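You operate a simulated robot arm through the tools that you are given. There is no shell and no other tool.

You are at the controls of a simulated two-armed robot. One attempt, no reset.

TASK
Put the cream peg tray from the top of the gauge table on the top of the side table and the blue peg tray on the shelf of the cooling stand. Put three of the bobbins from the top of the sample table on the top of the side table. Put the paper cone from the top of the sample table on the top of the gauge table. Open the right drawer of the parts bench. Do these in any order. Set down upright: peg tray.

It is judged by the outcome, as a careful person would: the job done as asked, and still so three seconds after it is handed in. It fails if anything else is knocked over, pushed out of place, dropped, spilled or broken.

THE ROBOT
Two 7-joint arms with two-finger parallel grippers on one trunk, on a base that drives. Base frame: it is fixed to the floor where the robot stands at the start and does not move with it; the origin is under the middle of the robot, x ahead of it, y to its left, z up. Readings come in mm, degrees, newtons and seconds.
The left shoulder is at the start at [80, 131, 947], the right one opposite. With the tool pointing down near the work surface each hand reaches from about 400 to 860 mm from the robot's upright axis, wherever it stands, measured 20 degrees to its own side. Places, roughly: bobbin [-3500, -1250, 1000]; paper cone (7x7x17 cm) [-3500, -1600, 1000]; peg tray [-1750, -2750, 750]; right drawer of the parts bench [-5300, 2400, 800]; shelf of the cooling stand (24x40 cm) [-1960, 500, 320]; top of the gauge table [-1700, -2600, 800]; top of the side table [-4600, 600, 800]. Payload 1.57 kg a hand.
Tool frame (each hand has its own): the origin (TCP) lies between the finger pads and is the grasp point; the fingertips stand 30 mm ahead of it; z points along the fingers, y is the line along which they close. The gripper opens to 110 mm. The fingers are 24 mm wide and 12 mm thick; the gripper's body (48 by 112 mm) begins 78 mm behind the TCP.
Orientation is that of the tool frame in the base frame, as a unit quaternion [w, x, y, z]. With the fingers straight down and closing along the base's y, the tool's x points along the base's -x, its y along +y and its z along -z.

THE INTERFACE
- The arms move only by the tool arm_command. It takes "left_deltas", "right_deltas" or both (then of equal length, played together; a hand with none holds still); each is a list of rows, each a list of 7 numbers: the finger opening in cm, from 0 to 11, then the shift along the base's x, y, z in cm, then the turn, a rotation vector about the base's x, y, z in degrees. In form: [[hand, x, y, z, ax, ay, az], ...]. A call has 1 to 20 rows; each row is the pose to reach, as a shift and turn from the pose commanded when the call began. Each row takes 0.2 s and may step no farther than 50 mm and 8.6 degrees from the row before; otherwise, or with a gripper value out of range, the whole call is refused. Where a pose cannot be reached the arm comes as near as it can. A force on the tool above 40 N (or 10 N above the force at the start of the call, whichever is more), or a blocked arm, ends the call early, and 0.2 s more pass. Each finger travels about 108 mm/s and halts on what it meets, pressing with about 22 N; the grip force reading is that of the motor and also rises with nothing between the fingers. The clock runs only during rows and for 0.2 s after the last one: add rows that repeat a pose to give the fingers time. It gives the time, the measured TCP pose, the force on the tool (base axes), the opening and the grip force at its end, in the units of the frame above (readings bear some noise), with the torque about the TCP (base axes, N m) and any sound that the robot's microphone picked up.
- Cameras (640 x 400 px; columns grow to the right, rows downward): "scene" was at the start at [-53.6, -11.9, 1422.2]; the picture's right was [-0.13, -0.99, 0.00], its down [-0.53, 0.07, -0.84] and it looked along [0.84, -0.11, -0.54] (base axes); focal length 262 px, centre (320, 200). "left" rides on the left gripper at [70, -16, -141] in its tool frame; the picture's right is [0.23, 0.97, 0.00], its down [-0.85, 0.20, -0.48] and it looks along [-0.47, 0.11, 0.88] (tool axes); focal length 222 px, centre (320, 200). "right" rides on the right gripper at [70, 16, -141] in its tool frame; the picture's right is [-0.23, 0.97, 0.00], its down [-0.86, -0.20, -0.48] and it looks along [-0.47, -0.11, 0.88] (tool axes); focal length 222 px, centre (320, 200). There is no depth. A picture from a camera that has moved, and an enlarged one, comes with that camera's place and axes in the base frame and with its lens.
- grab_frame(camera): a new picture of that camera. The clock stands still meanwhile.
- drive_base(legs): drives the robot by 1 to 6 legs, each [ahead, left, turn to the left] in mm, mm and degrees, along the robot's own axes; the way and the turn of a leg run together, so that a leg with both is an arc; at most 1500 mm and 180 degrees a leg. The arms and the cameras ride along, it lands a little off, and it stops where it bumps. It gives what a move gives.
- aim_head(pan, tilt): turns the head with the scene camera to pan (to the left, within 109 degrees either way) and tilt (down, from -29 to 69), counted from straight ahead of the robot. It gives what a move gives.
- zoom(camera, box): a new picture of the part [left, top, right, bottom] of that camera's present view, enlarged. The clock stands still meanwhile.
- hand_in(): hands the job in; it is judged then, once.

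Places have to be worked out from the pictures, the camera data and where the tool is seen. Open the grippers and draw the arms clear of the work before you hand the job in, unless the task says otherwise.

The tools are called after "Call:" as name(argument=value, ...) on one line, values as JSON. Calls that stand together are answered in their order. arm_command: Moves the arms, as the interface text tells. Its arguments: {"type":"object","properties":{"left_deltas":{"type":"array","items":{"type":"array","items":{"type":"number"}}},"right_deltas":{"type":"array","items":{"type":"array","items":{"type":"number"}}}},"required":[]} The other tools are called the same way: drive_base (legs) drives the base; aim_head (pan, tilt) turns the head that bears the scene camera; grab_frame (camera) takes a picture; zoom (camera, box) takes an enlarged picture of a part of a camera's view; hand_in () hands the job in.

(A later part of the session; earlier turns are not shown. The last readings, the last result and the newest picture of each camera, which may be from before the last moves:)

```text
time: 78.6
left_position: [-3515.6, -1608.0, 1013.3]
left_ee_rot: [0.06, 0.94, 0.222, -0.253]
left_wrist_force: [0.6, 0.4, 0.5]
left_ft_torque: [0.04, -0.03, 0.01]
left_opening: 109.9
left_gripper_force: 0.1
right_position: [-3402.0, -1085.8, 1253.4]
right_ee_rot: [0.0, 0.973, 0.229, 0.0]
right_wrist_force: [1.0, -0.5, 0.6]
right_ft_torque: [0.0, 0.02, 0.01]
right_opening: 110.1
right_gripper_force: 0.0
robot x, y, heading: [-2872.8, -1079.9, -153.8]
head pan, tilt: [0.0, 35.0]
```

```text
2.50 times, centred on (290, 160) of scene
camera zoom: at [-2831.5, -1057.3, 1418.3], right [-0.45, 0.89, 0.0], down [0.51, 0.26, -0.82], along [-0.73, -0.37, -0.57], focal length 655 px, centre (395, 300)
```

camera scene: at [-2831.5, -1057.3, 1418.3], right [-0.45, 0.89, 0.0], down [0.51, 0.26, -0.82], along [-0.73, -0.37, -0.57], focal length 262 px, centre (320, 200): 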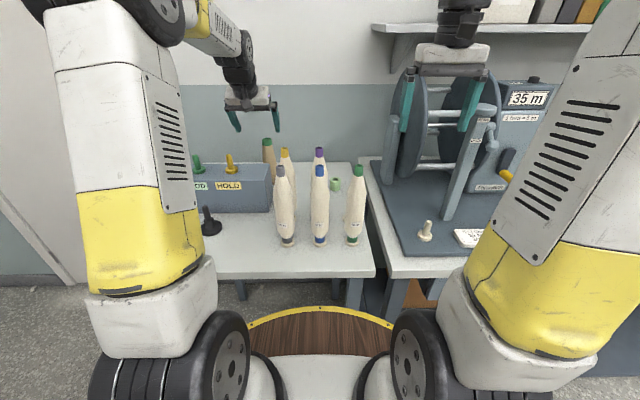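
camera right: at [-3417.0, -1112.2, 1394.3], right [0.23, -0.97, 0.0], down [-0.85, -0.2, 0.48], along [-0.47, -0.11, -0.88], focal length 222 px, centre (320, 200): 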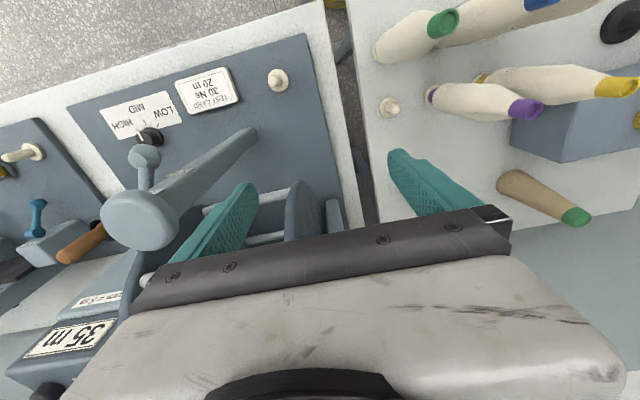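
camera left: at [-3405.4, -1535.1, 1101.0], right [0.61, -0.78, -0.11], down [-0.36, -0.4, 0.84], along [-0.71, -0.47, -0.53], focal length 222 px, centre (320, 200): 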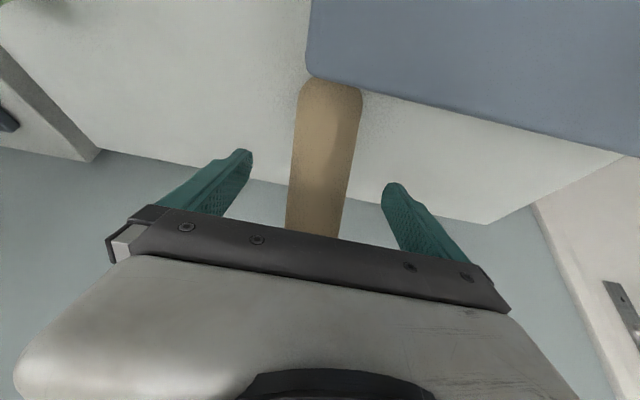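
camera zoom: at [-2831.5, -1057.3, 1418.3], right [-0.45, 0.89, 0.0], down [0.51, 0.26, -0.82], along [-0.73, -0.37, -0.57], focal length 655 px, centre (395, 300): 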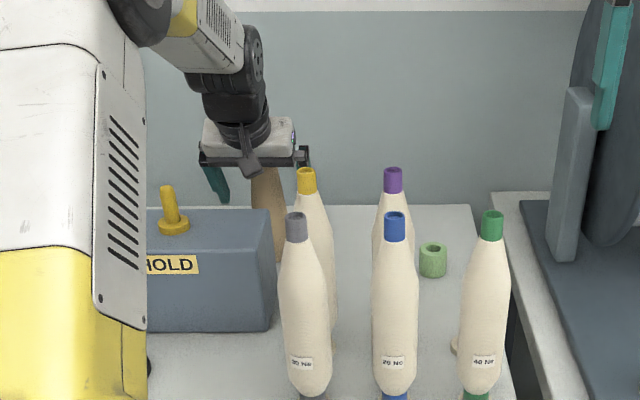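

The cone stands between the open fingers. I close the left gripper.

Call:
arm_command(left_deltas=[[4, 0, 0, 0, 0, 0, 0], [0, 0, 0, 0, 0, 0, 0], [0, 0, 0, 0, 0, 0, 0], [0, 0, 0, 0, 0, 0, 0], [0, 0, 0, 0, 0, 0, 0]])

Call:
grab_frame(camera="left")

```text
time: 79.8
left_position: [-3515.8, -1607.9, 1013.3]
left_ee_rot: [0.06, 0.94, 0.222, -0.253]
left_wrist_force: [0.7, 0.7, 1.1]
left_ft_torque: [-0.04, 0.02, 0.01]
left_opening: 47.2
left_gripper_force: 22.1
right_position: [-3402.2, -1085.5, 1254.3]
right_ee_rot: [0.001, 0.973, 0.229, -0.001]
right_wrist_force: [-0.1, 0.4, -0.1]
right_ft_torque: [-0.02, -0.02, -0.01]
right_opening: 110.1
right_gripper_force: 0.0
robot x, y, heading: [-2873.3, -1082.8, -153.5]
head pan, tilt: [0.0, 35.0]
```

```text
taken
camera left: at [-3405.4, -1534.8, 1101.3], right [0.61, -0.78, -0.11], down [-0.36, -0.4, 0.84], along [-0.71, -0.47, -0.53], focal length 222 px, centre (320, 200)
```

left: 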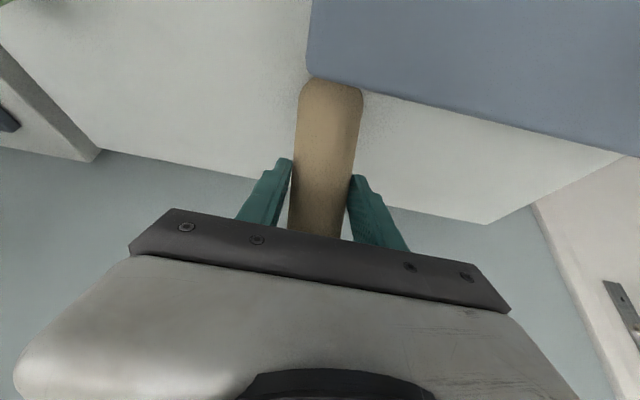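

The grip holds at 47 mm opening with 22 N. I lift straight up 9 cm, then back out along the approach line over the box.

Call:
arm_command(left_deltas=[[0, 0, 0, 3, 0, 0, 0], [0, 0, 0, 6, 0, 0, 0], [0, 0, 0, 9, 0, 0, 0], [0, 1.8, 0.9, 12.5, 0, 0, 0], [0, 3.6, 1.8, 16, 0, 0, 0], [0, 5.4, 2.7, 19.5, 0, 0, 0], [0, 7.2, 3.6, 22, 0, 0, 0], [0, 7.2, 3.6, 22, 0, 0, 0]])

Call:
grab_frame(camera="scene")

Call:
grab_frame(camera="left")

```text
time: 81.6
left_position: [-3444.8, -1569.2, 1232.8]
left_ee_rot: [0.059, 0.94, 0.221, -0.253]
left_wrist_force: [-0.3, -0.1, -0.7]
left_ft_torque: [-0.02, 0.0, 0.01]
left_opening: 47.0
left_gripper_force: 22.0
right_position: [-3400.9, -1085.6, 1252.5]
right_ee_rot: [0.001, 0.973, 0.23, 0.0]
right_wrist_force: [0.2, 0.9, -0.6]
right_ft_torque: [0.0, 0.02, -0.02]
right_opening: 110.4
right_gripper_force: 0.0
robot x, y, heading: [-2877.6, -1081.9, -153.5]
head pan, tilt: [0.0, 35.0]
```

```text
taken
camera scene: at [-2831.5, -1057.2, 1418.3], right [-0.45, 0.89, 0.0], down [0.51, 0.26, -0.82], along [-0.73, -0.37, -0.57], focal length 262 px, centre (320, 200)
```

scene: 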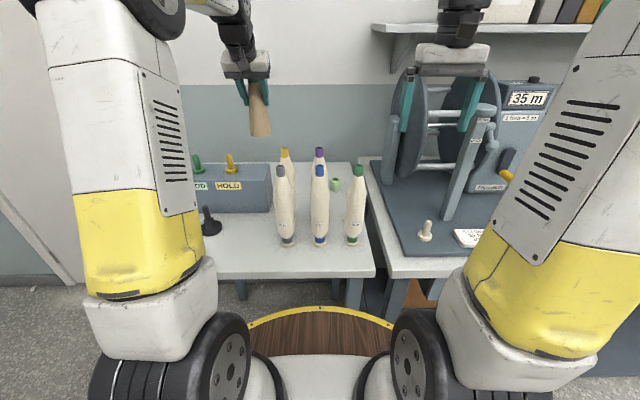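

```text
taken
camera left: at [-3335.4, -1496.4, 1320.4], right [0.61, -0.78, -0.11], down [-0.36, -0.4, 0.84], along [-0.71, -0.47, -0.53], focal length 222 px, centre (320, 200)
```

left: 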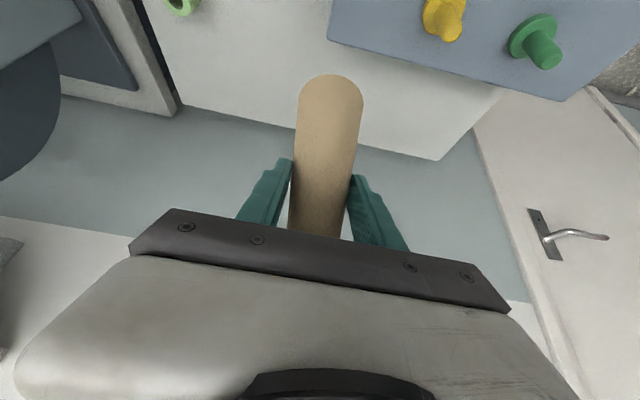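

The cone is held securely and clear of everything. I back away 450 mm, turn 90° left to face the gauge table and go 800 mm towards it.

Call:
drive_base(legs=[[-450, 0, 0], [0, 0, 90], [800, 0, 0]])

Call:
aim_head(pan=0, tilt=28)

Call:
grab_frame(camera="scene")

Call:
zoom(camera="scene", box=[150, 100, 470, 300])

```text
time: 92.0
left_position: [-1582.7, -2127.6, 1231.8]
left_ee_rot: [0.223, 0.492, 0.831, -0.133]
left_wrist_force: [1.2, -0.4, -0.1]
left_ft_torque: [0.02, 0.03, 0.0]
left_opening: 47.0
left_gripper_force: 22.2
right_position: [-2067.9, -2103.5, 1254.2]
right_ee_rot: [0.0, 0.509, 0.861, 0.001]
right_wrist_force: [0.9, -0.1, 0.8]
right_ft_torque: [0.02, -0.01, -0.02]
right_opening: 109.9
right_gripper_force: 0.1
robot x, y, heading: [-2093.8, -1577.9, -61.1]
head pan, tilt: [0.0, 35.0]
```

```text
time: 92.7
left_position: [-1582.6, -2127.3, 1231.9]
left_ee_rot: [0.224, 0.492, 0.831, -0.132]
left_wrist_force: [0.3, -0.5, 0.2]
left_ft_torque: [-0.03, -0.04, -0.01]
left_opening: 46.7
left_gripper_force: 23.1
right_position: [-2067.9, -2103.8, 1253.5]
right_ee_rot: [0.0, 0.509, 0.861, 0.0]
right_wrist_force: [-0.4, -0.4, -1.1]
right_ft_torque: [-0.04, 0.0, 0.01]
right_opening: 109.9
right_gripper_force: 0.0
robot x, y, heading: [-2096.6, -1576.2, -61.0]
head pan, tilt: [0.0, 28.0]
```

```text
taken
camera scene: at [-2120.0, -1535.0, 1429.2], right [-0.88, -0.48, 0.0], down [-0.23, 0.41, -0.88], along [0.42, -0.77, -0.47], focal length 262 px, centre (320, 200)
```

scene: 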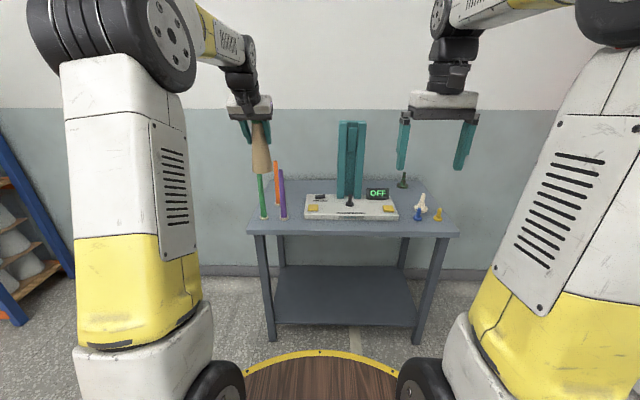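

```text
2.00 times, centred on (310, 200) of scene
camera zoom: at [-2120.0, -1535.0, 1429.2], right [-0.88, -0.48, 0.0], down [-0.23, 0.41, -0.88], along [0.42, -0.77, -0.47], focal length 524 px, centre (340, 200)
```

zoom: 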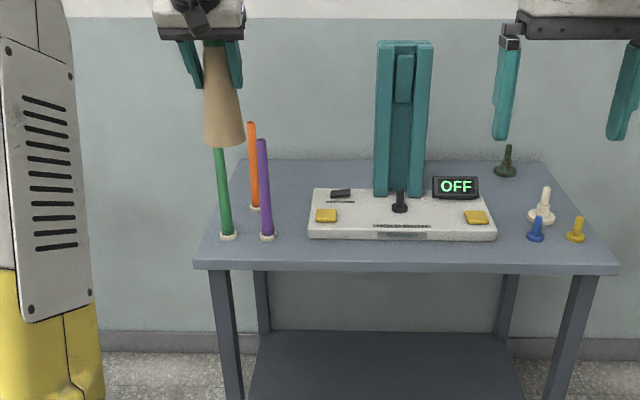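

The gauge tabletop is at z≈800, with the front edge about 830 mm ahead; blue tray near (-2033,-2619), cream near (-2025,-2723), and a tall teal column in the middle that the cone must not touch. I draw the cone hand in 23 cm, slide right 450 mm clear of the table, then go ahead 410 mm.

Call:
arm_command(left_deltas=[[0, -2.2, 4, 0, 0, 0, 0], [0, -4.5, 8, 0, 0, 0, 0], [0, -6.7, 12, 0, 0, 0, 0], [0, -9, 16, 0, 0, 0, 0], [0, -11.2, 20.1, 0, 0, 0, 0]])

Call:
drive_base(legs=[[0, -450, 0], [410, 0, 0]])

Call:
aim_head(pan=0, tilt=40)

Call:
grab_frame(camera="scene")

Call:
grab_frame(camera="right")

Call:
grab_frame(camera="left")

```text
time: 93.9
left_position: [-1694.4, -1924.6, 1233.7]
left_ee_rot: [0.223, 0.493, 0.831, -0.132]
left_wrist_force: [0.1, -0.7, -1.0]
left_ft_torque: [0.03, 0.04, -0.03]
left_opening: 46.9
left_gripper_force: 21.5
right_position: [-2067.9, -2103.8, 1254.3]
right_ee_rot: [0.001, 0.51, 0.86, 0.0]
right_wrist_force: [0.4, 0.1, 0.9]
right_ft_torque: [0.05, 0.01, 0.0]
right_opening: 109.9
right_gripper_force: 0.0
robot x, y, heading: [-2093.8, -1575.6, -61.2]
head pan, tilt: [0.0, 28.0]
```

```text
time: 98.8
left_position: [-1899.5, -2507.3, 1234.7]
left_ee_rot: [0.224, 0.494, 0.83, -0.133]
left_wrist_force: [0.8, 0.0, 0.6]
left_ft_torque: [0.0, 0.02, 0.03]
left_opening: 46.8
left_gripper_force: 21.7
right_position: [-2272.4, -2683.5, 1255.1]
right_ee_rot: [0.001, 0.512, 0.859, 0.0]
right_wrist_force: [0.0, -0.3, 0.2]
right_ft_torque: [0.01, 0.01, 0.01]
right_opening: 110.0
right_gripper_force: 0.1
robot x, y, heading: [-2295.8, -2157.5, -61.5]
head pan, tilt: [0.0, 28.0]
```

```text
time: 99.5
left_position: [-1899.2, -2506.5, 1232.7]
left_ee_rot: [0.223, 0.494, 0.83, -0.133]
left_wrist_force: [-0.6, -0.4, 0.1]
left_ft_torque: [0.01, 0.01, -0.02]
left_opening: 46.7
left_gripper_force: 22.1
right_position: [-2272.6, -2682.3, 1253.1]
right_ee_rot: [0.001, 0.512, 0.859, -0.001]
right_wrist_force: [-0.5, -0.6, -1.2]
right_ft_torque: [0.0, 0.03, 0.01]
right_opening: 109.7
right_gripper_force: 0.0
robot x, y, heading: [-2299.7, -2155.7, -61.5]
head pan, tilt: [0.0, 40.0]
```

```text
taken
camera scene: at [-2325.6, -2108.6, 1410.8], right [-0.88, -0.48, 0.0], down [-0.31, 0.56, -0.77], along [0.36, -0.67, -0.64], focal length 262 px, centre (320, 200)
```

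scene: 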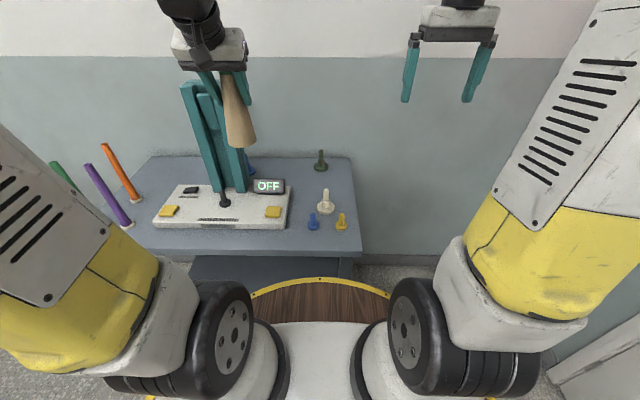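

```text
taken
camera right: at [-2292.1, -2613.6, 1396.1], right [0.96, 0.26, 0.0], down [0.23, -0.85, 0.48], along [0.13, -0.46, -0.88], focal length 222 px, centre (320, 200)
```

right: 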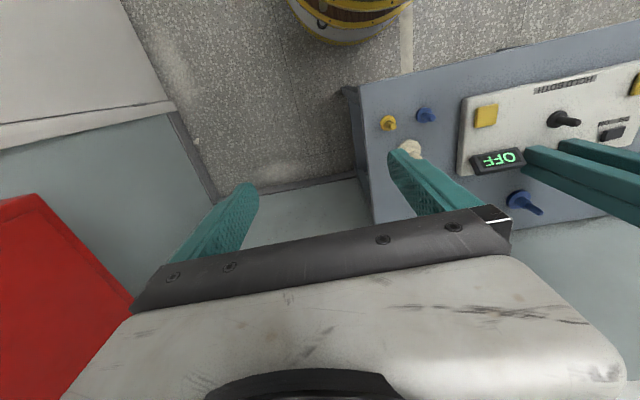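

```text
taken
camera left: at [-1976.9, -2399.3, 1321.7], right [0.76, 0.64, -0.11], down [0.41, -0.34, 0.84], along [0.5, -0.69, -0.53], focal length 222 px, centre (320, 200)
```

left: 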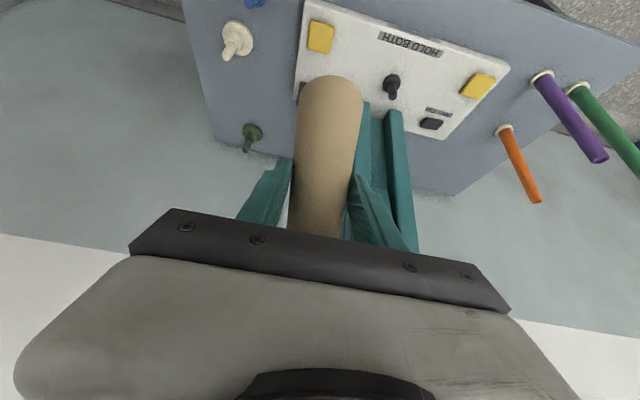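

A second, larger blue tray shows up behind the gauge column, while the blue and yellow ones in front look smaller. I zoom in to compare them before choosing.

Call:
zoom(camera="right", box=[340, 60, 640, 240])

Call:
zoom(camera="scene", box=[230, 130, 390, 250])

Call:
zoom(camera="left", box=[160, 0, 440, 180])

```text
2.13 times, centred on (490, 150) of right
camera zoom: at [-2292.1, -2613.6, 1396.1], right [0.96, 0.26, 0.0], down [0.23, -0.85, 0.48], along [0.13, -0.46, -0.88], focal length 474 px, centre (-43, 307)
```

zoom: 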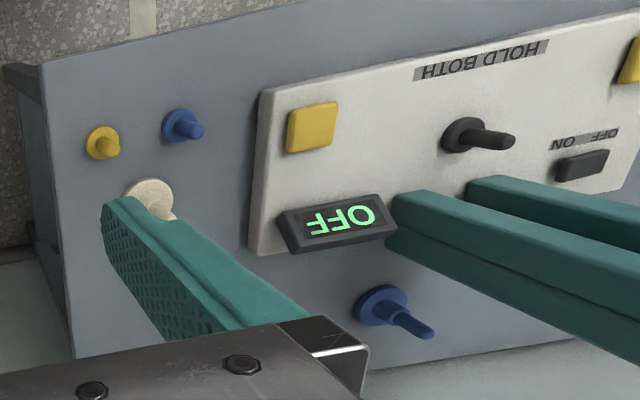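

```text
3.33 times, centred on (310, 190) of scene
camera zoom: at [-2325.6, -2108.6, 1410.8], right [-0.88, -0.48, 0.0], down [-0.31, 0.56, -0.77], along [0.36, -0.67, -0.64], focal length 874 px, centre (353, 233)
```

zoom: 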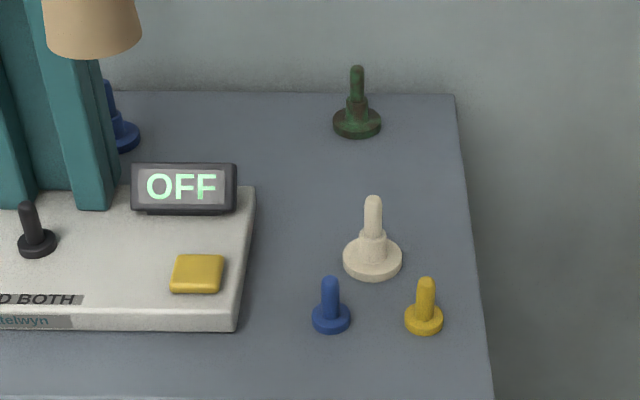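

```text
2.22 times, centred on (300, 90) of left
camera zoom: at [-1976.9, -2399.3, 1321.7], right [0.76, 0.64, -0.11], down [0.41, -0.34, 0.84], along [0.5, -0.69, -0.53], focal length 494 px, centre (364, 444)
```

zoom: 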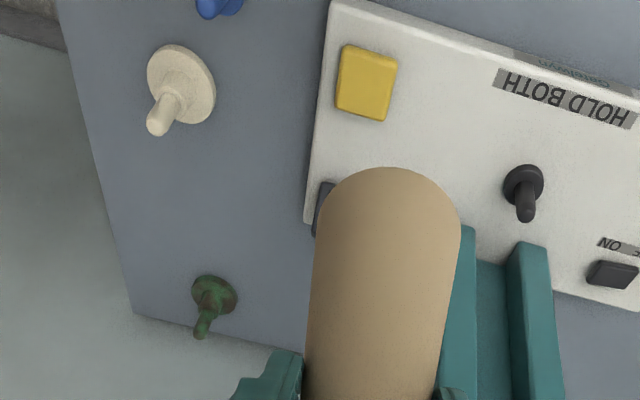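

The blue tray with the same stepped form and 62 mm disc as the cream one is behind the gauge column, at about (-1630,-2764); the small blue and yellow ones (37 mm) are different pegs. I will set the cone at a free spot near (-1986,-2835): first I move it sideways and forward at height, with the right hand moving out of the way.

Call:
arm_command(left_deltas=[[0, 0, 0, 0, 0, 0, 0], [0, -4.1, -2.2, 0, 0, 0, 0], [0, -8.2, -4.4, 0, 0, 0, 0], [0, -12.3, -6.6, 0, 0, 0, 0], [0, -16.4, -8.8, 0, 0, 0, 0], [0, -20.5, -11.1, 0, 0, 0, 0], [0, -18.1, -15.5, 0, 0, 0, 0], [0, -15.8, -19.8, 0, 0, 0, 0], [0, -13.4, -24.1, 0, 0, 0, 0], [0, -11.1, -28.4, 0, 0, 0, 0], [0, -8.7, -32.8, 0, 0, 0, 0], [0, -8.7, -32.8, 0, 0, 0, 0]], right_deltas=[[11, -4.4, -2.4, 0, 0, 0, 0], [11, -8.8, -4.8, 0, 0, 0, 0], [11, -13.2, -7.2, 0, 0, 0, 0], [11, -13.2, -7.2, 0, 0, 0, 0], [11, -13.2, -7.2, 0, 0, 0, 0], [11, -13.2, -7.2, 0, 0, 0, 0], [11, -13.2, -7.2, 0, 0, 0, 0], [11, -13.2, -7.2, 0, 0, 0, 0], [11, -13.2, -7.2, 0, 0, 0, 0], [11, -13.2, -7.2, 0, 0, 0, 0], [11, -13.2, -7.2, 0, 0, 0, 0], [11, -13.2, -7.2, 0, 0, 0, 0]])

Call:
grab_frame(camera="scene")

Call:
grab_frame(camera="left")

```text
refused: row 1 steps farther than a row can; nothing moved
```

```text
taken
camera scene: at [-2325.6, -2108.6, 1410.8], right [-0.88, -0.48, 0.0], down [-0.31, 0.56, -0.77], along [0.36, -0.67, -0.64], focal length 262 px, centre (320, 200)
```

scene: 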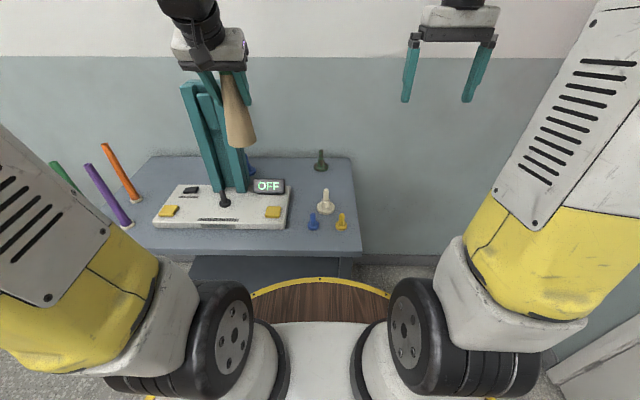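

```text
taken
camera left: at [-1976.9, -2399.3, 1321.7], right [0.76, 0.64, -0.11], down [0.41, -0.34, 0.84], along [0.5, -0.69, -0.53], focal length 222 px, centre (320, 200)
```

left: 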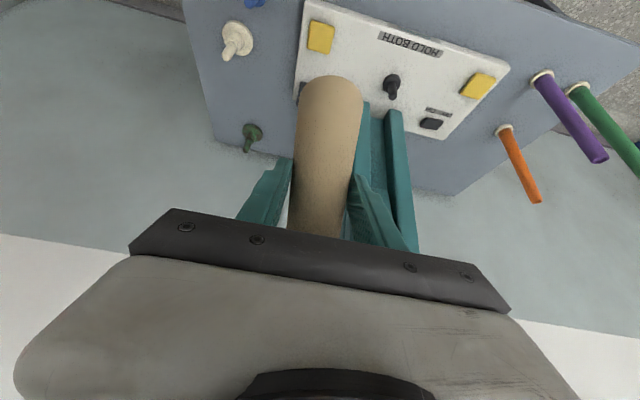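

The first row was a hair over 50 mm; I resend with slightly smaller steps.

Call:
arm_command(left_deltas=[[0, 0, 0, 0, 0, 0, 0], [0, -4.1, -2.2, 0, 0, 0, 0], [0, -8.2, -4.4, 0, 0, 0, 0], [0, -12.3, -6.6, 0, 0, 0, 0], [0, -16.4, -8.8, 0, 0, 0, 0], [0, -20.5, -11.1, 0, 0, 0, 0], [0, -18.5, -14.8, 0, 0, 0, 0], [0, -16.5, -18.4, 0, 0, 0, 0], [0, -14.5, -22, 0, 0, 0, 0], [0, -12.5, -25.6, 0, 0, 0, 0], [0, -10.5, -29.2, 0, 0, 0, 0], [0, -8.7, -32.8, 0, 0, 0, 0], [0, -8.7, -32.8, 0, 0, 0, 0]], right_deltas=[[11, -4, -2.2, 0, 0, 0, 0], [11, -8, -4.4, 0, 0, 0, 0], [11, -12, -6.6, 0, 0, 0, 0], [11, -13, -7.2, 0, 0, 0, 0], [11, -13, -7.2, 0, 0, 0, 0], [11, -13, -7.2, 0, 0, 0, 0], [11, -13, -7.2, 0, 0, 0, 0], [11, -13, -7.2, 0, 0, 0, 0], [11, -13, -7.2, 0, 0, 0, 0], [11, -13, -7.2, 0, 0, 0, 0], [11, -13, -7.2, 0, 0, 0, 0], [11, -13, -7.2, 0, 0, 0, 0], [11, -13, -7.2, 0, 0, 0, 0]])

Call:
grab_frame(camera="scene")

Call:
grab_frame(camera="left")

```text
time: 102.3
left_position: [-1986.3, -2834.6, 1235.2]
left_ee_rot: [0.223, 0.494, 0.83, -0.133]
left_wrist_force: [0.4, 0.3, -0.7]
left_ft_torque: [-0.01, 0.02, 0.0]
left_opening: 46.7
left_gripper_force: 22.2
right_position: [-2404.0, -2754.7, 1252.8]
right_ee_rot: [0.0, 0.512, 0.859, 0.001]
right_wrist_force: [-0.1, 0.3, -0.6]
right_ft_torque: [0.0, -0.02, -0.01]
right_opening: 109.9
right_gripper_force: 0.1
robot x, y, heading: [-2293.7, -2159.4, -61.5]
head pan, tilt: [0.0, 40.0]
```

```text
taken
camera scene: at [-2325.6, -2108.8, 1410.8], right [-0.88, -0.48, 0.0], down [-0.31, 0.57, -0.77], along [0.36, -0.67, -0.64], focal length 262 px, centre (320, 200)
```

scene: 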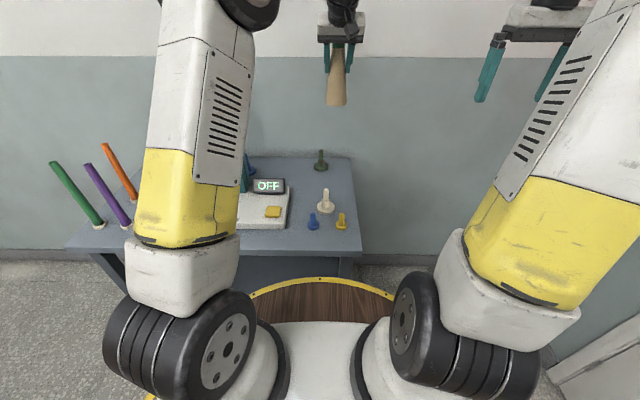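

```text
taken
camera left: at [-2063.1, -2727.7, 1323.5], right [0.76, 0.64, -0.11], down [0.41, -0.35, 0.84], along [0.5, -0.69, -0.53], focal length 222 px, centre (320, 200)
```

left: 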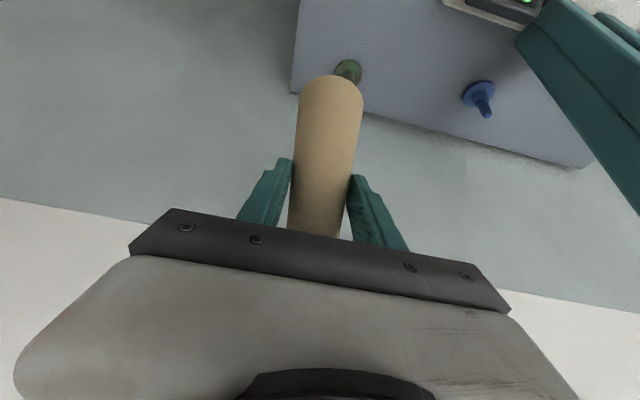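

The spot beneath is clear (dark green tray at (-1888,-2932), 138 mm away). I lower the cone to about 15 mm above the tabletop.

Call:
arm_command(left_deltas=[[0, 0.6, 0.3, -4.9, 0, 0, 0], [0, 1.2, 0.6, -9.8, 0, 0, 0], [0, 1.2, 0.6, -14.7, 0, 0, 0], [0, 1.2, 0.6, -19.6, 0, 0, 0], [0, 1.2, 0.6, -24.5, 0, 0, 0], [0, 1.2, 0.6, -28, 0, 0, 0], [0, 1.2, 0.6, -30, 0, 0, 0], [0, 1.2, 0.6, -30, 0, 0, 0]])

Call:
grab_frame(camera="scene")

Call:
zoom(camera="scene", box=[240, 100, 400, 240])

Call:
grab_frame(camera="left")

```text
time: 104.1
left_position: [-1975.2, -2829.3, 931.2]
left_ee_rot: [0.223, 0.495, 0.829, -0.133]
left_wrist_force: [0.4, 0.1, 0.0]
left_ft_torque: [0.01, -0.03, 0.01]
left_opening: 46.8
left_gripper_force: 21.7
right_position: [-2403.6, -2754.3, 1252.6]
right_ee_rot: [0.001, 0.512, 0.859, 0.001]
right_wrist_force: [-0.5, 0.4, 0.4]
right_ft_torque: [0.0, 0.01, 0.01]
right_opening: 109.7
right_gripper_force: 0.0
robot x, y, heading: [-2295.9, -2152.3, -61.6]
head pan, tilt: [0.0, 40.0]
```

```text
taken
camera scene: at [-2325.6, -2108.7, 1410.8], right [-0.88, -0.48, 0.0], down [-0.31, 0.57, -0.77], along [0.36, -0.67, -0.64], focal length 262 px, centre (320, 200)
```

scene: 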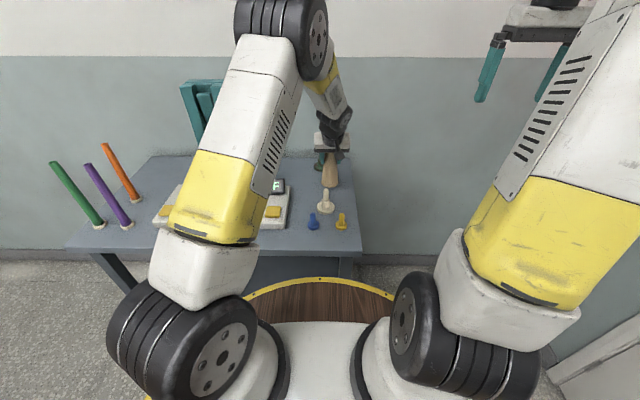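

```text
2.86 times, centred on (320, 170) of scene
camera zoom: at [-2325.6, -2108.7, 1410.8], right [-0.88, -0.48, 0.0], down [-0.31, 0.57, -0.77], along [0.36, -0.67, -0.64], focal length 749 px, centre (320, 286)
```

zoom: 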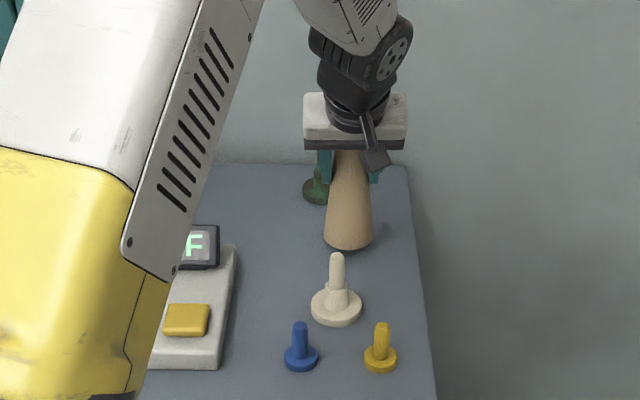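

```text
taken
camera left: at [-2052.8, -2722.1, 1019.4], right [0.76, 0.64, -0.11], down [0.41, -0.34, 0.84], along [0.5, -0.69, -0.53], focal length 222 px, centre (320, 200)
```

left: 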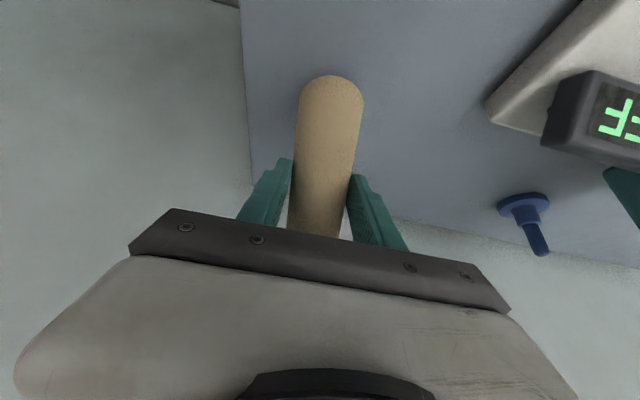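

The cone is about 11 mm above the table at (-1975,-2835). I lower it gently in small steps, watching the force.

Call:
arm_command(left_deltas=[[0, 0, 0, -0.3, 0, 0, 0], [0, 0, 0, -0.6, 0, 0, 0], [0, 0, 0, -0.8, 0, 0, 0], [0, 0, 0, -0.8, 0, 0, 0]])

Call:
arm_command(left_deltas=[[0, 0, 0, -0.2, 0, 0, 0], [0, 0, 0, -0.4, 0, 0, 0], [0, 0, 0, -0.4, 0, 0, 0]])

```text
time: 105.1
left_position: [-1975.6, -2830.1, 924.9]
left_ee_rot: [0.223, 0.495, 0.83, -0.133]
left_wrist_force: [0.2, -0.2, -0.4]
left_ft_torque: [0.01, 0.0, 0.03]
left_opening: 46.6
left_gripper_force: 22.1
right_position: [-2404.4, -2754.8, 1253.6]
right_ee_rot: [0.0, 0.512, 0.859, 0.001]
right_wrist_force: [-0.4, 0.2, 0.7]
right_ft_torque: [-0.01, 0.03, 0.0]
right_opening: 110.1
right_gripper_force: 0.0
robot x, y, heading: [-2296.5, -2156.4, -61.7]
head pan, tilt: [0.0, 40.0]
```

```text
time: 105.9
left_position: [-1974.1, -2829.3, 922.0]
left_ee_rot: [0.222, 0.495, 0.83, -0.133]
left_wrist_force: [-0.1, -0.1, -0.4]
left_ft_torque: [0.01, -0.03, -0.03]
left_opening: 46.8
left_gripper_force: 22.2
right_position: [-2403.5, -2754.1, 1252.9]
right_ee_rot: [0.0, 0.512, 0.859, 0.0]
right_wrist_force: [-0.4, 0.3, -0.4]
right_ft_torque: [0.04, -0.02, -0.02]
right_opening: 110.0
right_gripper_force: 0.0
robot x, y, heading: [-2297.3, -2159.2, -61.6]
head pan, tilt: [0.0, 40.0]
```

No contact yet at z≈922; I continue in 2 mm steps.

Call:
arm_command(left_deltas=[[0, 0, 0, -0.2, 0, 0, 0], [0, 0, 0, -0.3, 0, 0, 0], [0, 0, 0, -0.3, 0, 0, 0]])

Call:
arm_command(left_deltas=[[0, 0, 0, -0.2, 0, 0, 0], [0, 0, 0, -0.3, 0, 0, 0], [0, 0, 0, -0.3, 0, 0, 0]])

Call:
zoom(camera="scene", box=[280, 120, 380, 220])

```text
time: 106.7
left_position: [-1974.5, -2829.3, 919.2]
left_ee_rot: [0.222, 0.494, 0.83, -0.133]
left_wrist_force: [0.5, -1.4, -0.5]
left_ft_torque: [-0.03, -0.03, 0.0]
left_opening: 46.7
left_gripper_force: 22.0
right_position: [-2404.6, -2754.2, 1253.4]
right_ee_rot: [-0.001, 0.512, 0.859, 0.0]
right_wrist_force: [-0.2, -0.1, 0.3]
right_ft_torque: [0.0, -0.02, 0.01]
right_opening: 110.1
right_gripper_force: 0.1
robot x, y, heading: [-2296.1, -2161.2, -61.8]
head pan, tilt: [0.0, 40.0]
```

```text
time: 107.5
left_position: [-1976.6, -2830.3, 916.8]
left_ee_rot: [0.223, 0.495, 0.829, -0.133]
left_wrist_force: [0.2, -0.3, -1.2]
left_ft_torque: [0.02, 0.01, 0.03]
left_opening: 46.8
left_gripper_force: 22.4
right_position: [-2403.8, -2755.7, 1252.6]
right_ee_rot: [0.0, 0.512, 0.859, 0.0]
right_wrist_force: [-0.2, 0.2, 0.3]
right_ft_torque: [0.01, -0.02, 0.01]
right_opening: 110.3
right_gripper_force: 0.1
robot x, y, heading: [-2297.6, -2158.8, -61.8]
head pan, tilt: [0.0, 40.0]
```

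```text
4.00 times, centred on (330, 170) of scene
camera zoom: at [-2325.6, -2108.7, 1410.8], right [-0.88, -0.48, 0.0], down [-0.31, 0.57, -0.77], along [0.36, -0.67, -0.64], focal length 1048 px, centre (280, 320)
```

zoom: 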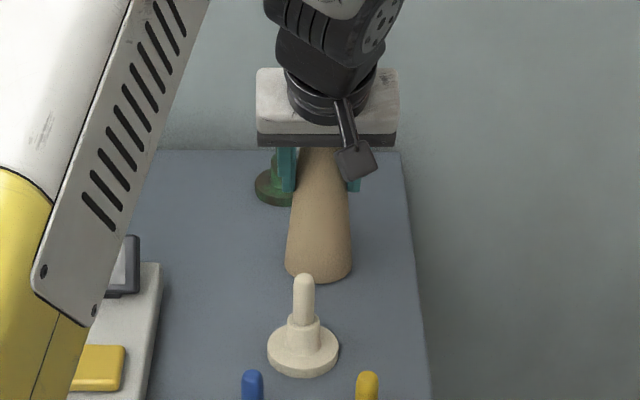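

Still no contact force; I keep lowering by 3 mm at a time.

Call:
arm_command(left_deltas=[[0, 0, 0, -0.2, 0, 0, 0], [0, 0, 0, -0.3, 0, 0, 0], [0, 0, 0, -0.3, 0, 0, 0]])

Call:
arm_command(left_deltas=[[0, 0, 0, -0.2, 0, 0, 0], [0, 0, 0, -0.3, 0, 0, 0], [0, 0, 0, -0.3, 0, 0, 0]])

Call:
arm_command(left_deltas=[[0, 0, 0, -0.2, 0, 0, 0], [0, 0, 0, -0.3, 0, 0, 0], [0, 0, 0, -0.3, 0, 0, 0]])

```text
time: 108.3
left_position: [-1974.6, -2829.6, 913.5]
left_ee_rot: [0.223, 0.494, 0.83, -0.134]
left_wrist_force: [0.3, 1.9, 7.7]
left_ft_torque: [0.04, 0.15, 0.0]
left_opening: 46.8
left_gripper_force: 21.9
right_position: [-2402.8, -2754.9, 1252.0]
right_ee_rot: [0.0, 0.512, 0.859, 0.001]
right_wrist_force: [-0.2, 0.7, 0.5]
right_ft_torque: [0.01, 0.03, -0.03]
right_opening: 110.1
right_gripper_force: 0.2
robot x, y, heading: [-2296.6, -2155.3, -61.6]
head pan, tilt: [0.0, 40.0]
```

```text
time: 109.1
left_position: [-1975.0, -2829.3, 912.5]
left_ee_rot: [0.224, 0.494, 0.829, -0.135]
left_wrist_force: [1.1, 3.4, 22.7]
left_ft_torque: [-0.12, -0.17, 0.05]
left_opening: 47.0
left_gripper_force: 22.0
right_position: [-2404.3, -2754.2, 1254.1]
right_ee_rot: [0.0, 0.512, 0.859, 0.0]
right_wrist_force: [-0.4, -0.1, -0.3]
right_ft_torque: [0.0, -0.01, 0.01]
right_opening: 110.1
right_gripper_force: 0.0
robot x, y, heading: [-2297.3, -2157.4, -61.6]
head pan, tilt: [0.0, 40.0]
```

```text
time: 109.9
left_position: [-1973.9, -2829.3, 908.7]
left_ee_rot: [0.224, 0.495, 0.829, -0.134]
left_wrist_force: [2.7, -3.4, 21.5]
left_ft_torque: [-0.28, -0.21, 0.03]
left_opening: 47.3
left_gripper_force: 22.3
right_position: [-2404.7, -2753.7, 1253.1]
right_ee_rot: [0.0, 0.511, 0.859, 0.0]
right_wrist_force: [-0.7, 1.0, -0.2]
right_ft_torque: [-0.03, -0.02, 0.0]
right_opening: 110.3
right_gripper_force: 0.1
robot x, y, heading: [-2296.7, -2154.8, -61.4]
head pan, tilt: [0.0, 40.0]
```

Contact: the cone stands on the table (force ≈21 N up). I ease up 2 mm to relieve it and open the fingers gradually.

Call:
arm_command(left_deltas=[[0, 0, 0, 0.2, 0, 0, 0], [4.9, 0, 0, 0.2, 0, 0, 0], [5.4, 0, 0, 0.2, 0, 0, 0], [6.4, 0, 0, 0.2, 0, 0, 0], [8, 0, 0, 0.2, 0, 0, 0], [10, 0, 0, 0.2, 0, 0, 0], [10, 0, 0, 0.2, 0, 0, 0]])

Call:
grab_frame(camera="left")

Call:
zoom(camera="scene", box=[280, 120, 380, 220])

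```text
time: 111.5
left_position: [-1974.8, -2828.8, 910.4]
left_ee_rot: [0.222, 0.494, 0.83, -0.133]
left_wrist_force: [0.4, -0.4, 0.0]
left_ft_torque: [0.02, 0.02, 0.0]
left_opening: 100.3
left_gripper_force: 0.1
right_position: [-2403.5, -2755.1, 1252.8]
right_ee_rot: [0.0, 0.512, 0.859, 0.0]
right_wrist_force: [0.7, -0.1, -0.2]
right_ft_torque: [-0.01, 0.03, 0.02]
right_opening: 109.9
right_gripper_force: 0.0
robot x, y, heading: [-2297.6, -2156.0, -61.6]
head pan, tilt: [0.0, 40.0]
```

```text
taken
camera left: at [-2051.6, -2721.6, 997.3], right [0.76, 0.64, -0.11], down [0.41, -0.34, 0.84], along [0.5, -0.69, -0.53], focal length 222 px, centre (320, 200)
```

left: 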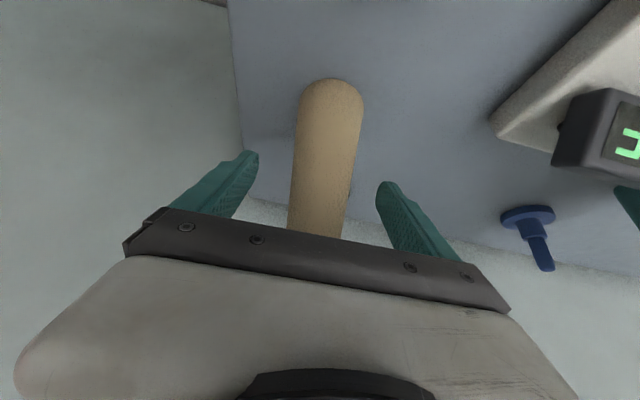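

```text
4.00 times, centred on (330, 170) of scene
camera zoom: at [-2325.6, -2108.7, 1410.8], right [-0.88, -0.48, 0.0], down [-0.31, 0.57, -0.77], along [0.36, -0.67, -0.64], focal length 1048 px, centre (280, 320)
```

zoom: 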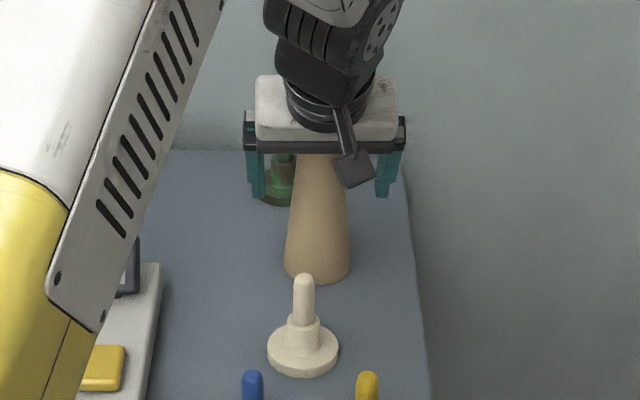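

The cone stands upright on its own. I retract the left hand up along its approach line, then swing it left and back out of the way.

Call:
arm_command(left_deltas=[[10, -1.1, 2, 3.9, 0, 0, 0], [10, -2.2, 4, 7.8, 0, 0, 0], [10, -3.3, 6, 11.7, 0, 0, 0], [10, -4.4, 8, 15.6, 0, 0, 0], [10, -5.5, 10, 19.5, 0, 0, 0], [10, -6.6, 12, 23.4, 0, 0, 0], [10, -6.6, 15, 27, 0, 0, 0], [10, -4, 19, 28, 0, 0, 0], [10, 0, 21.5, 28, 0, 0, 0], [10, 4.2, 23.8, 28, 0, 0, 0], [10, 8.4, 26.1, 28, 0, 0, 0], [10, 8.4, 26.1, 28, 0, 0, 0]])

Call:
grab_frame(camera="scene")

```text
time: 114.1
left_position: [-1888.6, -2570.1, 1191.7]
left_ee_rot: [0.223, 0.495, 0.83, -0.132]
left_wrist_force: [0.0, 0.0, 0.3]
left_ft_torque: [-0.01, 0.0, 0.0]
left_opening: 99.7
left_gripper_force: 0.0
right_position: [-2405.4, -2755.4, 1252.5]
right_ee_rot: [0.0, 0.512, 0.859, 0.0]
right_wrist_force: [-1.0, -1.2, -0.5]
right_ft_torque: [-0.02, -0.01, -0.01]
right_opening: 110.1
right_gripper_force: 0.0
robot x, y, heading: [-2301.3, -2156.7, -61.5]
head pan, tilt: [0.0, 40.0]
```

```text
taken
camera scene: at [-2325.6, -2108.6, 1410.8], right [-0.88, -0.48, 0.0], down [-0.31, 0.57, -0.77], along [0.36, -0.67, -0.64], focal length 262 px, centre (320, 200)
```

scene: 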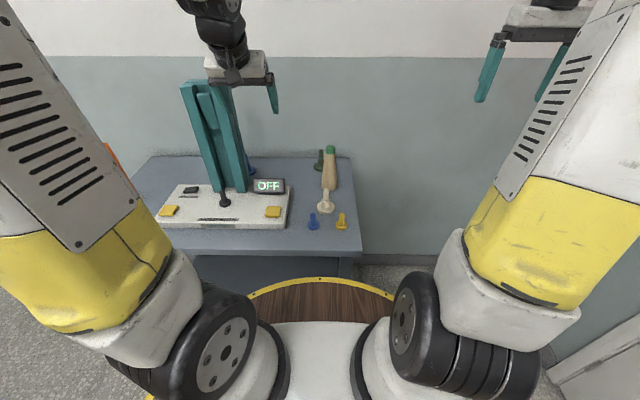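

The cone remains upright; now I bring the right hand over the cream tray at (-2024,-2711), with fingers narrowed to 6 cm.

Call:
arm_command(right_deltas=[[9, 4.7, 0.5, 0, 0, 0, 0], [7, 9.5, 1.1, 0, 0, 0, 0], [6, 14.2, 1.6, 0, 0, 0, 0], [6, 19, 2.2, 0, 0, 0, 0], [6, 23.7, 2.7, 0, 0, 0, 0], [6, 28.4, 3.3, 0, 0, 0, 0], [6, 33.2, 3.8, 0, 0, 0, 0], [6, 37.9, 4.35, 0, 0, 0, 0], [6, 37.9, 4.35, -5, 0, 0, 0], [6, 37.9, 4.35, -10, 0, 0, 0], [6, 37.9, 4.35, -15, 0, 0, 0], [6, 37.9, 4.35, -20, 0, 0, 0], [6, 37.9, 4.35, -20, 0, 0, 0]])

Call:
grab_frame(camera="right")

Call:
grab_frame(camera="scene")

```text
time: 116.9
left_position: [-1889.7, -2569.5, 1191.8]
left_ee_rot: [0.222, 0.495, 0.829, -0.133]
left_wrist_force: [0.3, 0.7, -0.7]
left_ft_torque: [0.0, -0.02, 0.0]
left_opening: 99.9
left_gripper_force: 0.1
right_position: [-2022.8, -2711.9, 1051.7]
right_ee_rot: [-0.001, 0.513, 0.859, 0.0]
right_wrist_force: [-0.3, 0.1, 0.2]
right_ft_torque: [-0.03, 0.0, 0.05]
right_opening: 59.9
right_gripper_force: 0.1
robot x, y, heading: [-2295.6, -2155.2, -61.3]
head pan, tilt: [0.0, 40.0]
```

```text
taken
camera right: at [-2041.5, -2642.1, 1195.0], right [0.96, 0.26, 0.0], down [0.23, -0.85, 0.48], along [0.13, -0.46, -0.88], focal length 222 px, centre (320, 200)
```

right: 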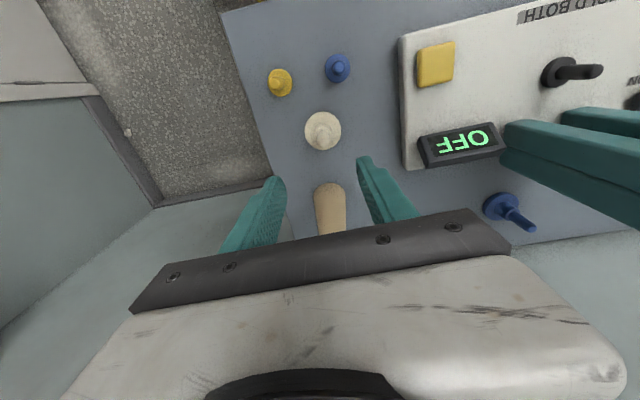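

```text
taken
camera scene: at [-2325.5, -2108.6, 1410.8], right [-0.88, -0.48, 0.0], down [-0.31, 0.57, -0.77], along [0.36, -0.67, -0.64], focal length 262 px, centre (320, 200)
```

scene: 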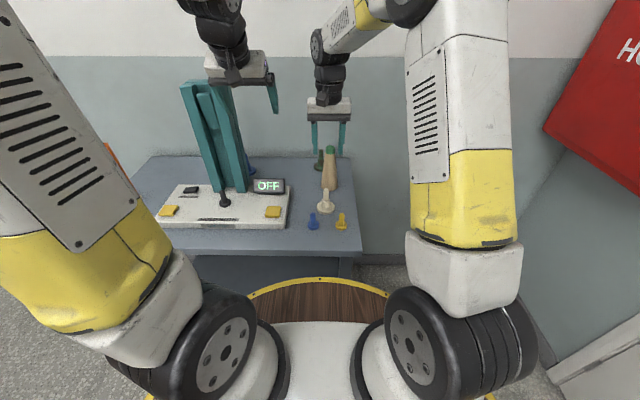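

The cream tray's disc appears at about (-2015,-2713), just under the hand. I lower the right hand to z≈868 with a 6 mm correction.

Call:
arm_command(right_deltas=[[6, 0.3, 0, -4.6, 0, 0, 0], [6, 0.6, 0, -9.2, 0, 0, 0], [6, 0.6, 0, -13.8, 0, 0, 0], [6, 0.6, 0, -18.3, 0, 0, 0], [6, 0.6, 0, -18.3, 0, 0, 0]])

Call:
grab_frame(camera="right")

Call:
zoom(camera="scene", box=[280, 120, 380, 240])

```text
time: 118.1
left_position: [-1889.2, -2569.8, 1190.3]
left_ee_rot: [0.223, 0.495, 0.829, -0.134]
left_wrist_force: [0.7, -0.1, 0.2]
left_ft_torque: [0.01, -0.01, 0.01]
left_opening: 100.0
left_gripper_force: 0.1
right_position: [-2017.2, -2712.1, 872.0]
right_ee_rot: [-0.001, 0.512, 0.859, 0.001]
right_wrist_force: [0.9, 0.5, 0.4]
right_ft_torque: [0.0, -0.04, 0.02]
right_opening: 59.9
right_gripper_force: 0.1
robot x, y, heading: [-2299.0, -2154.7, -61.7]
head pan, tilt: [0.0, 40.0]
```

```text
taken
camera right: at [-2036.0, -2642.7, 1013.0], right [0.96, 0.26, 0.0], down [0.23, -0.85, 0.48], along [0.13, -0.46, -0.88], focal length 222 px, centre (320, 200)
```

right: 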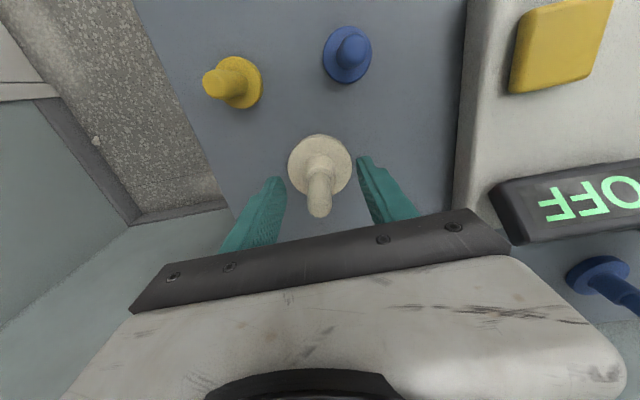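

```text
3.33 times, centred on (330, 180) of scene
camera zoom: at [-2325.6, -2108.6, 1410.8], right [-0.88, -0.48, 0.0], down [-0.31, 0.57, -0.77], along [0.36, -0.67, -0.64], focal length 874 px, centre (287, 267)
```

zoom: 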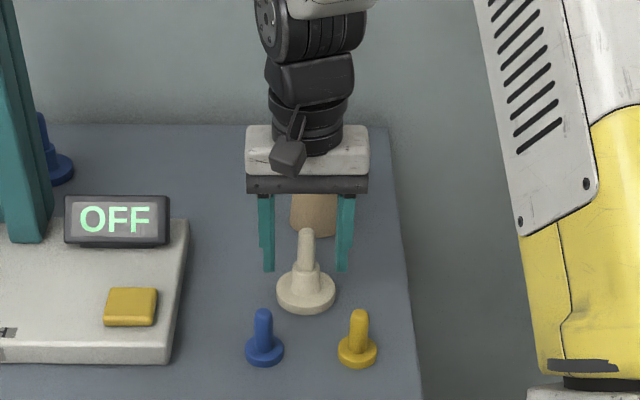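

The peg is centred between the fingers. I close the right gripper.

Call:
arm_command(right_deltas=[[3, 0, 0, 0, 0, 0, 0], [0, 0, 0, 0, 0, 0, 0], [0, 0, 0, 0, 0, 0, 0], [0, 0, 0, 0, 0, 0, 0]])

Call:
arm_command(right_deltas=[[0, 0, 0, 2, 0, 0, 0], [0, 0, 0, 5, 0, 0, 0], [0, 0, 0, 10, 0, 0, 0], [0, 0, 0, 15, 0, 0, 0], [0, 0, 0, 20, 0, 0, 0], [0, 0, 0, 20, 0, 0, 0]])

Call:
grab_frame(camera="right")

Call:
grab_frame(camera="scene")

```text
time: 119.1
left_position: [-1889.7, -2570.6, 1190.0]
left_ee_rot: [0.223, 0.495, 0.829, -0.133]
left_wrist_force: [0.9, 0.0, 0.2]
left_ft_torque: [0.0, -0.03, -0.01]
left_opening: 99.8
left_gripper_force: 0.0
right_position: [-2017.6, -2712.3, 869.6]
right_ee_rot: [-0.001, 0.512, 0.859, 0.0]
right_wrist_force: [0.2, -0.1, 0.4]
right_ft_torque: [0.02, -0.03, 0.03]
right_opening: 16.8
right_gripper_force: 22.0
robot x, y, heading: [-2298.4, -2156.8, -61.8]
head pan, tilt: [0.0, 40.0]
```

```text
time: 120.5
left_position: [-1889.4, -2569.1, 1190.8]
left_ee_rot: [0.224, 0.495, 0.829, -0.133]
left_wrist_force: [0.1, -0.4, 0.7]
left_ft_torque: [0.03, -0.03, 0.06]
left_opening: 100.1
left_gripper_force: 0.0
right_position: [-2017.6, -2712.7, 1071.2]
right_ee_rot: [0.001, 0.512, 0.859, 0.0]
right_wrist_force: [0.3, 0.1, -1.0]
right_ft_torque: [0.02, 0.01, -0.02]
right_opening: 16.9
right_gripper_force: 21.4
robot x, y, heading: [-2295.8, -2157.0, -61.4]
head pan, tilt: [0.0, 40.0]
```

```text
taken
camera right: at [-2036.4, -2643.7, 1213.5], right [0.96, 0.26, 0.0], down [0.23, -0.85, 0.48], along [0.13, -0.46, -0.88], focal length 222 px, centre (320, 200)
```

right: 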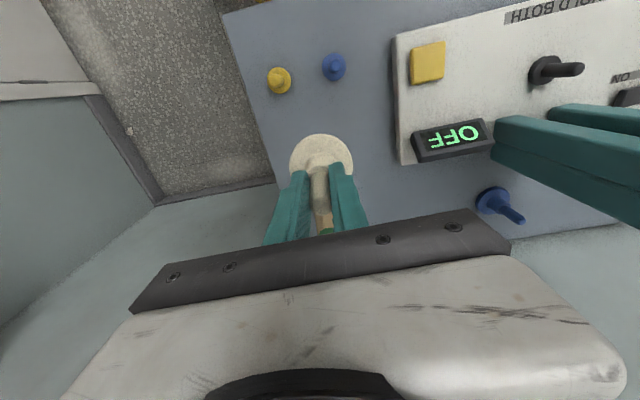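

```text
taken
camera scene: at [-2325.5, -2108.6, 1410.8], right [-0.88, -0.48, 0.0], down [-0.31, 0.57, -0.77], along [0.36, -0.67, -0.64], focal length 262 px, centre (320, 200)
```

scene: 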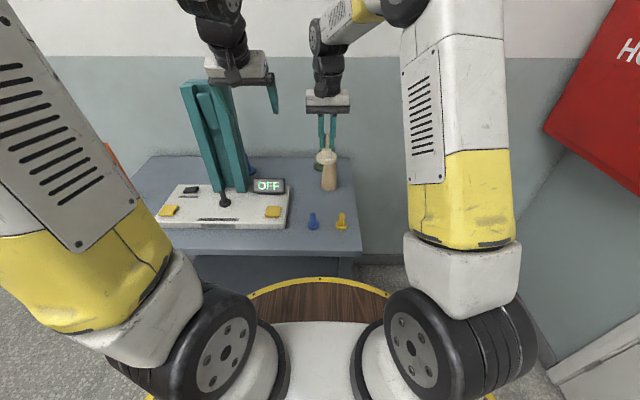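

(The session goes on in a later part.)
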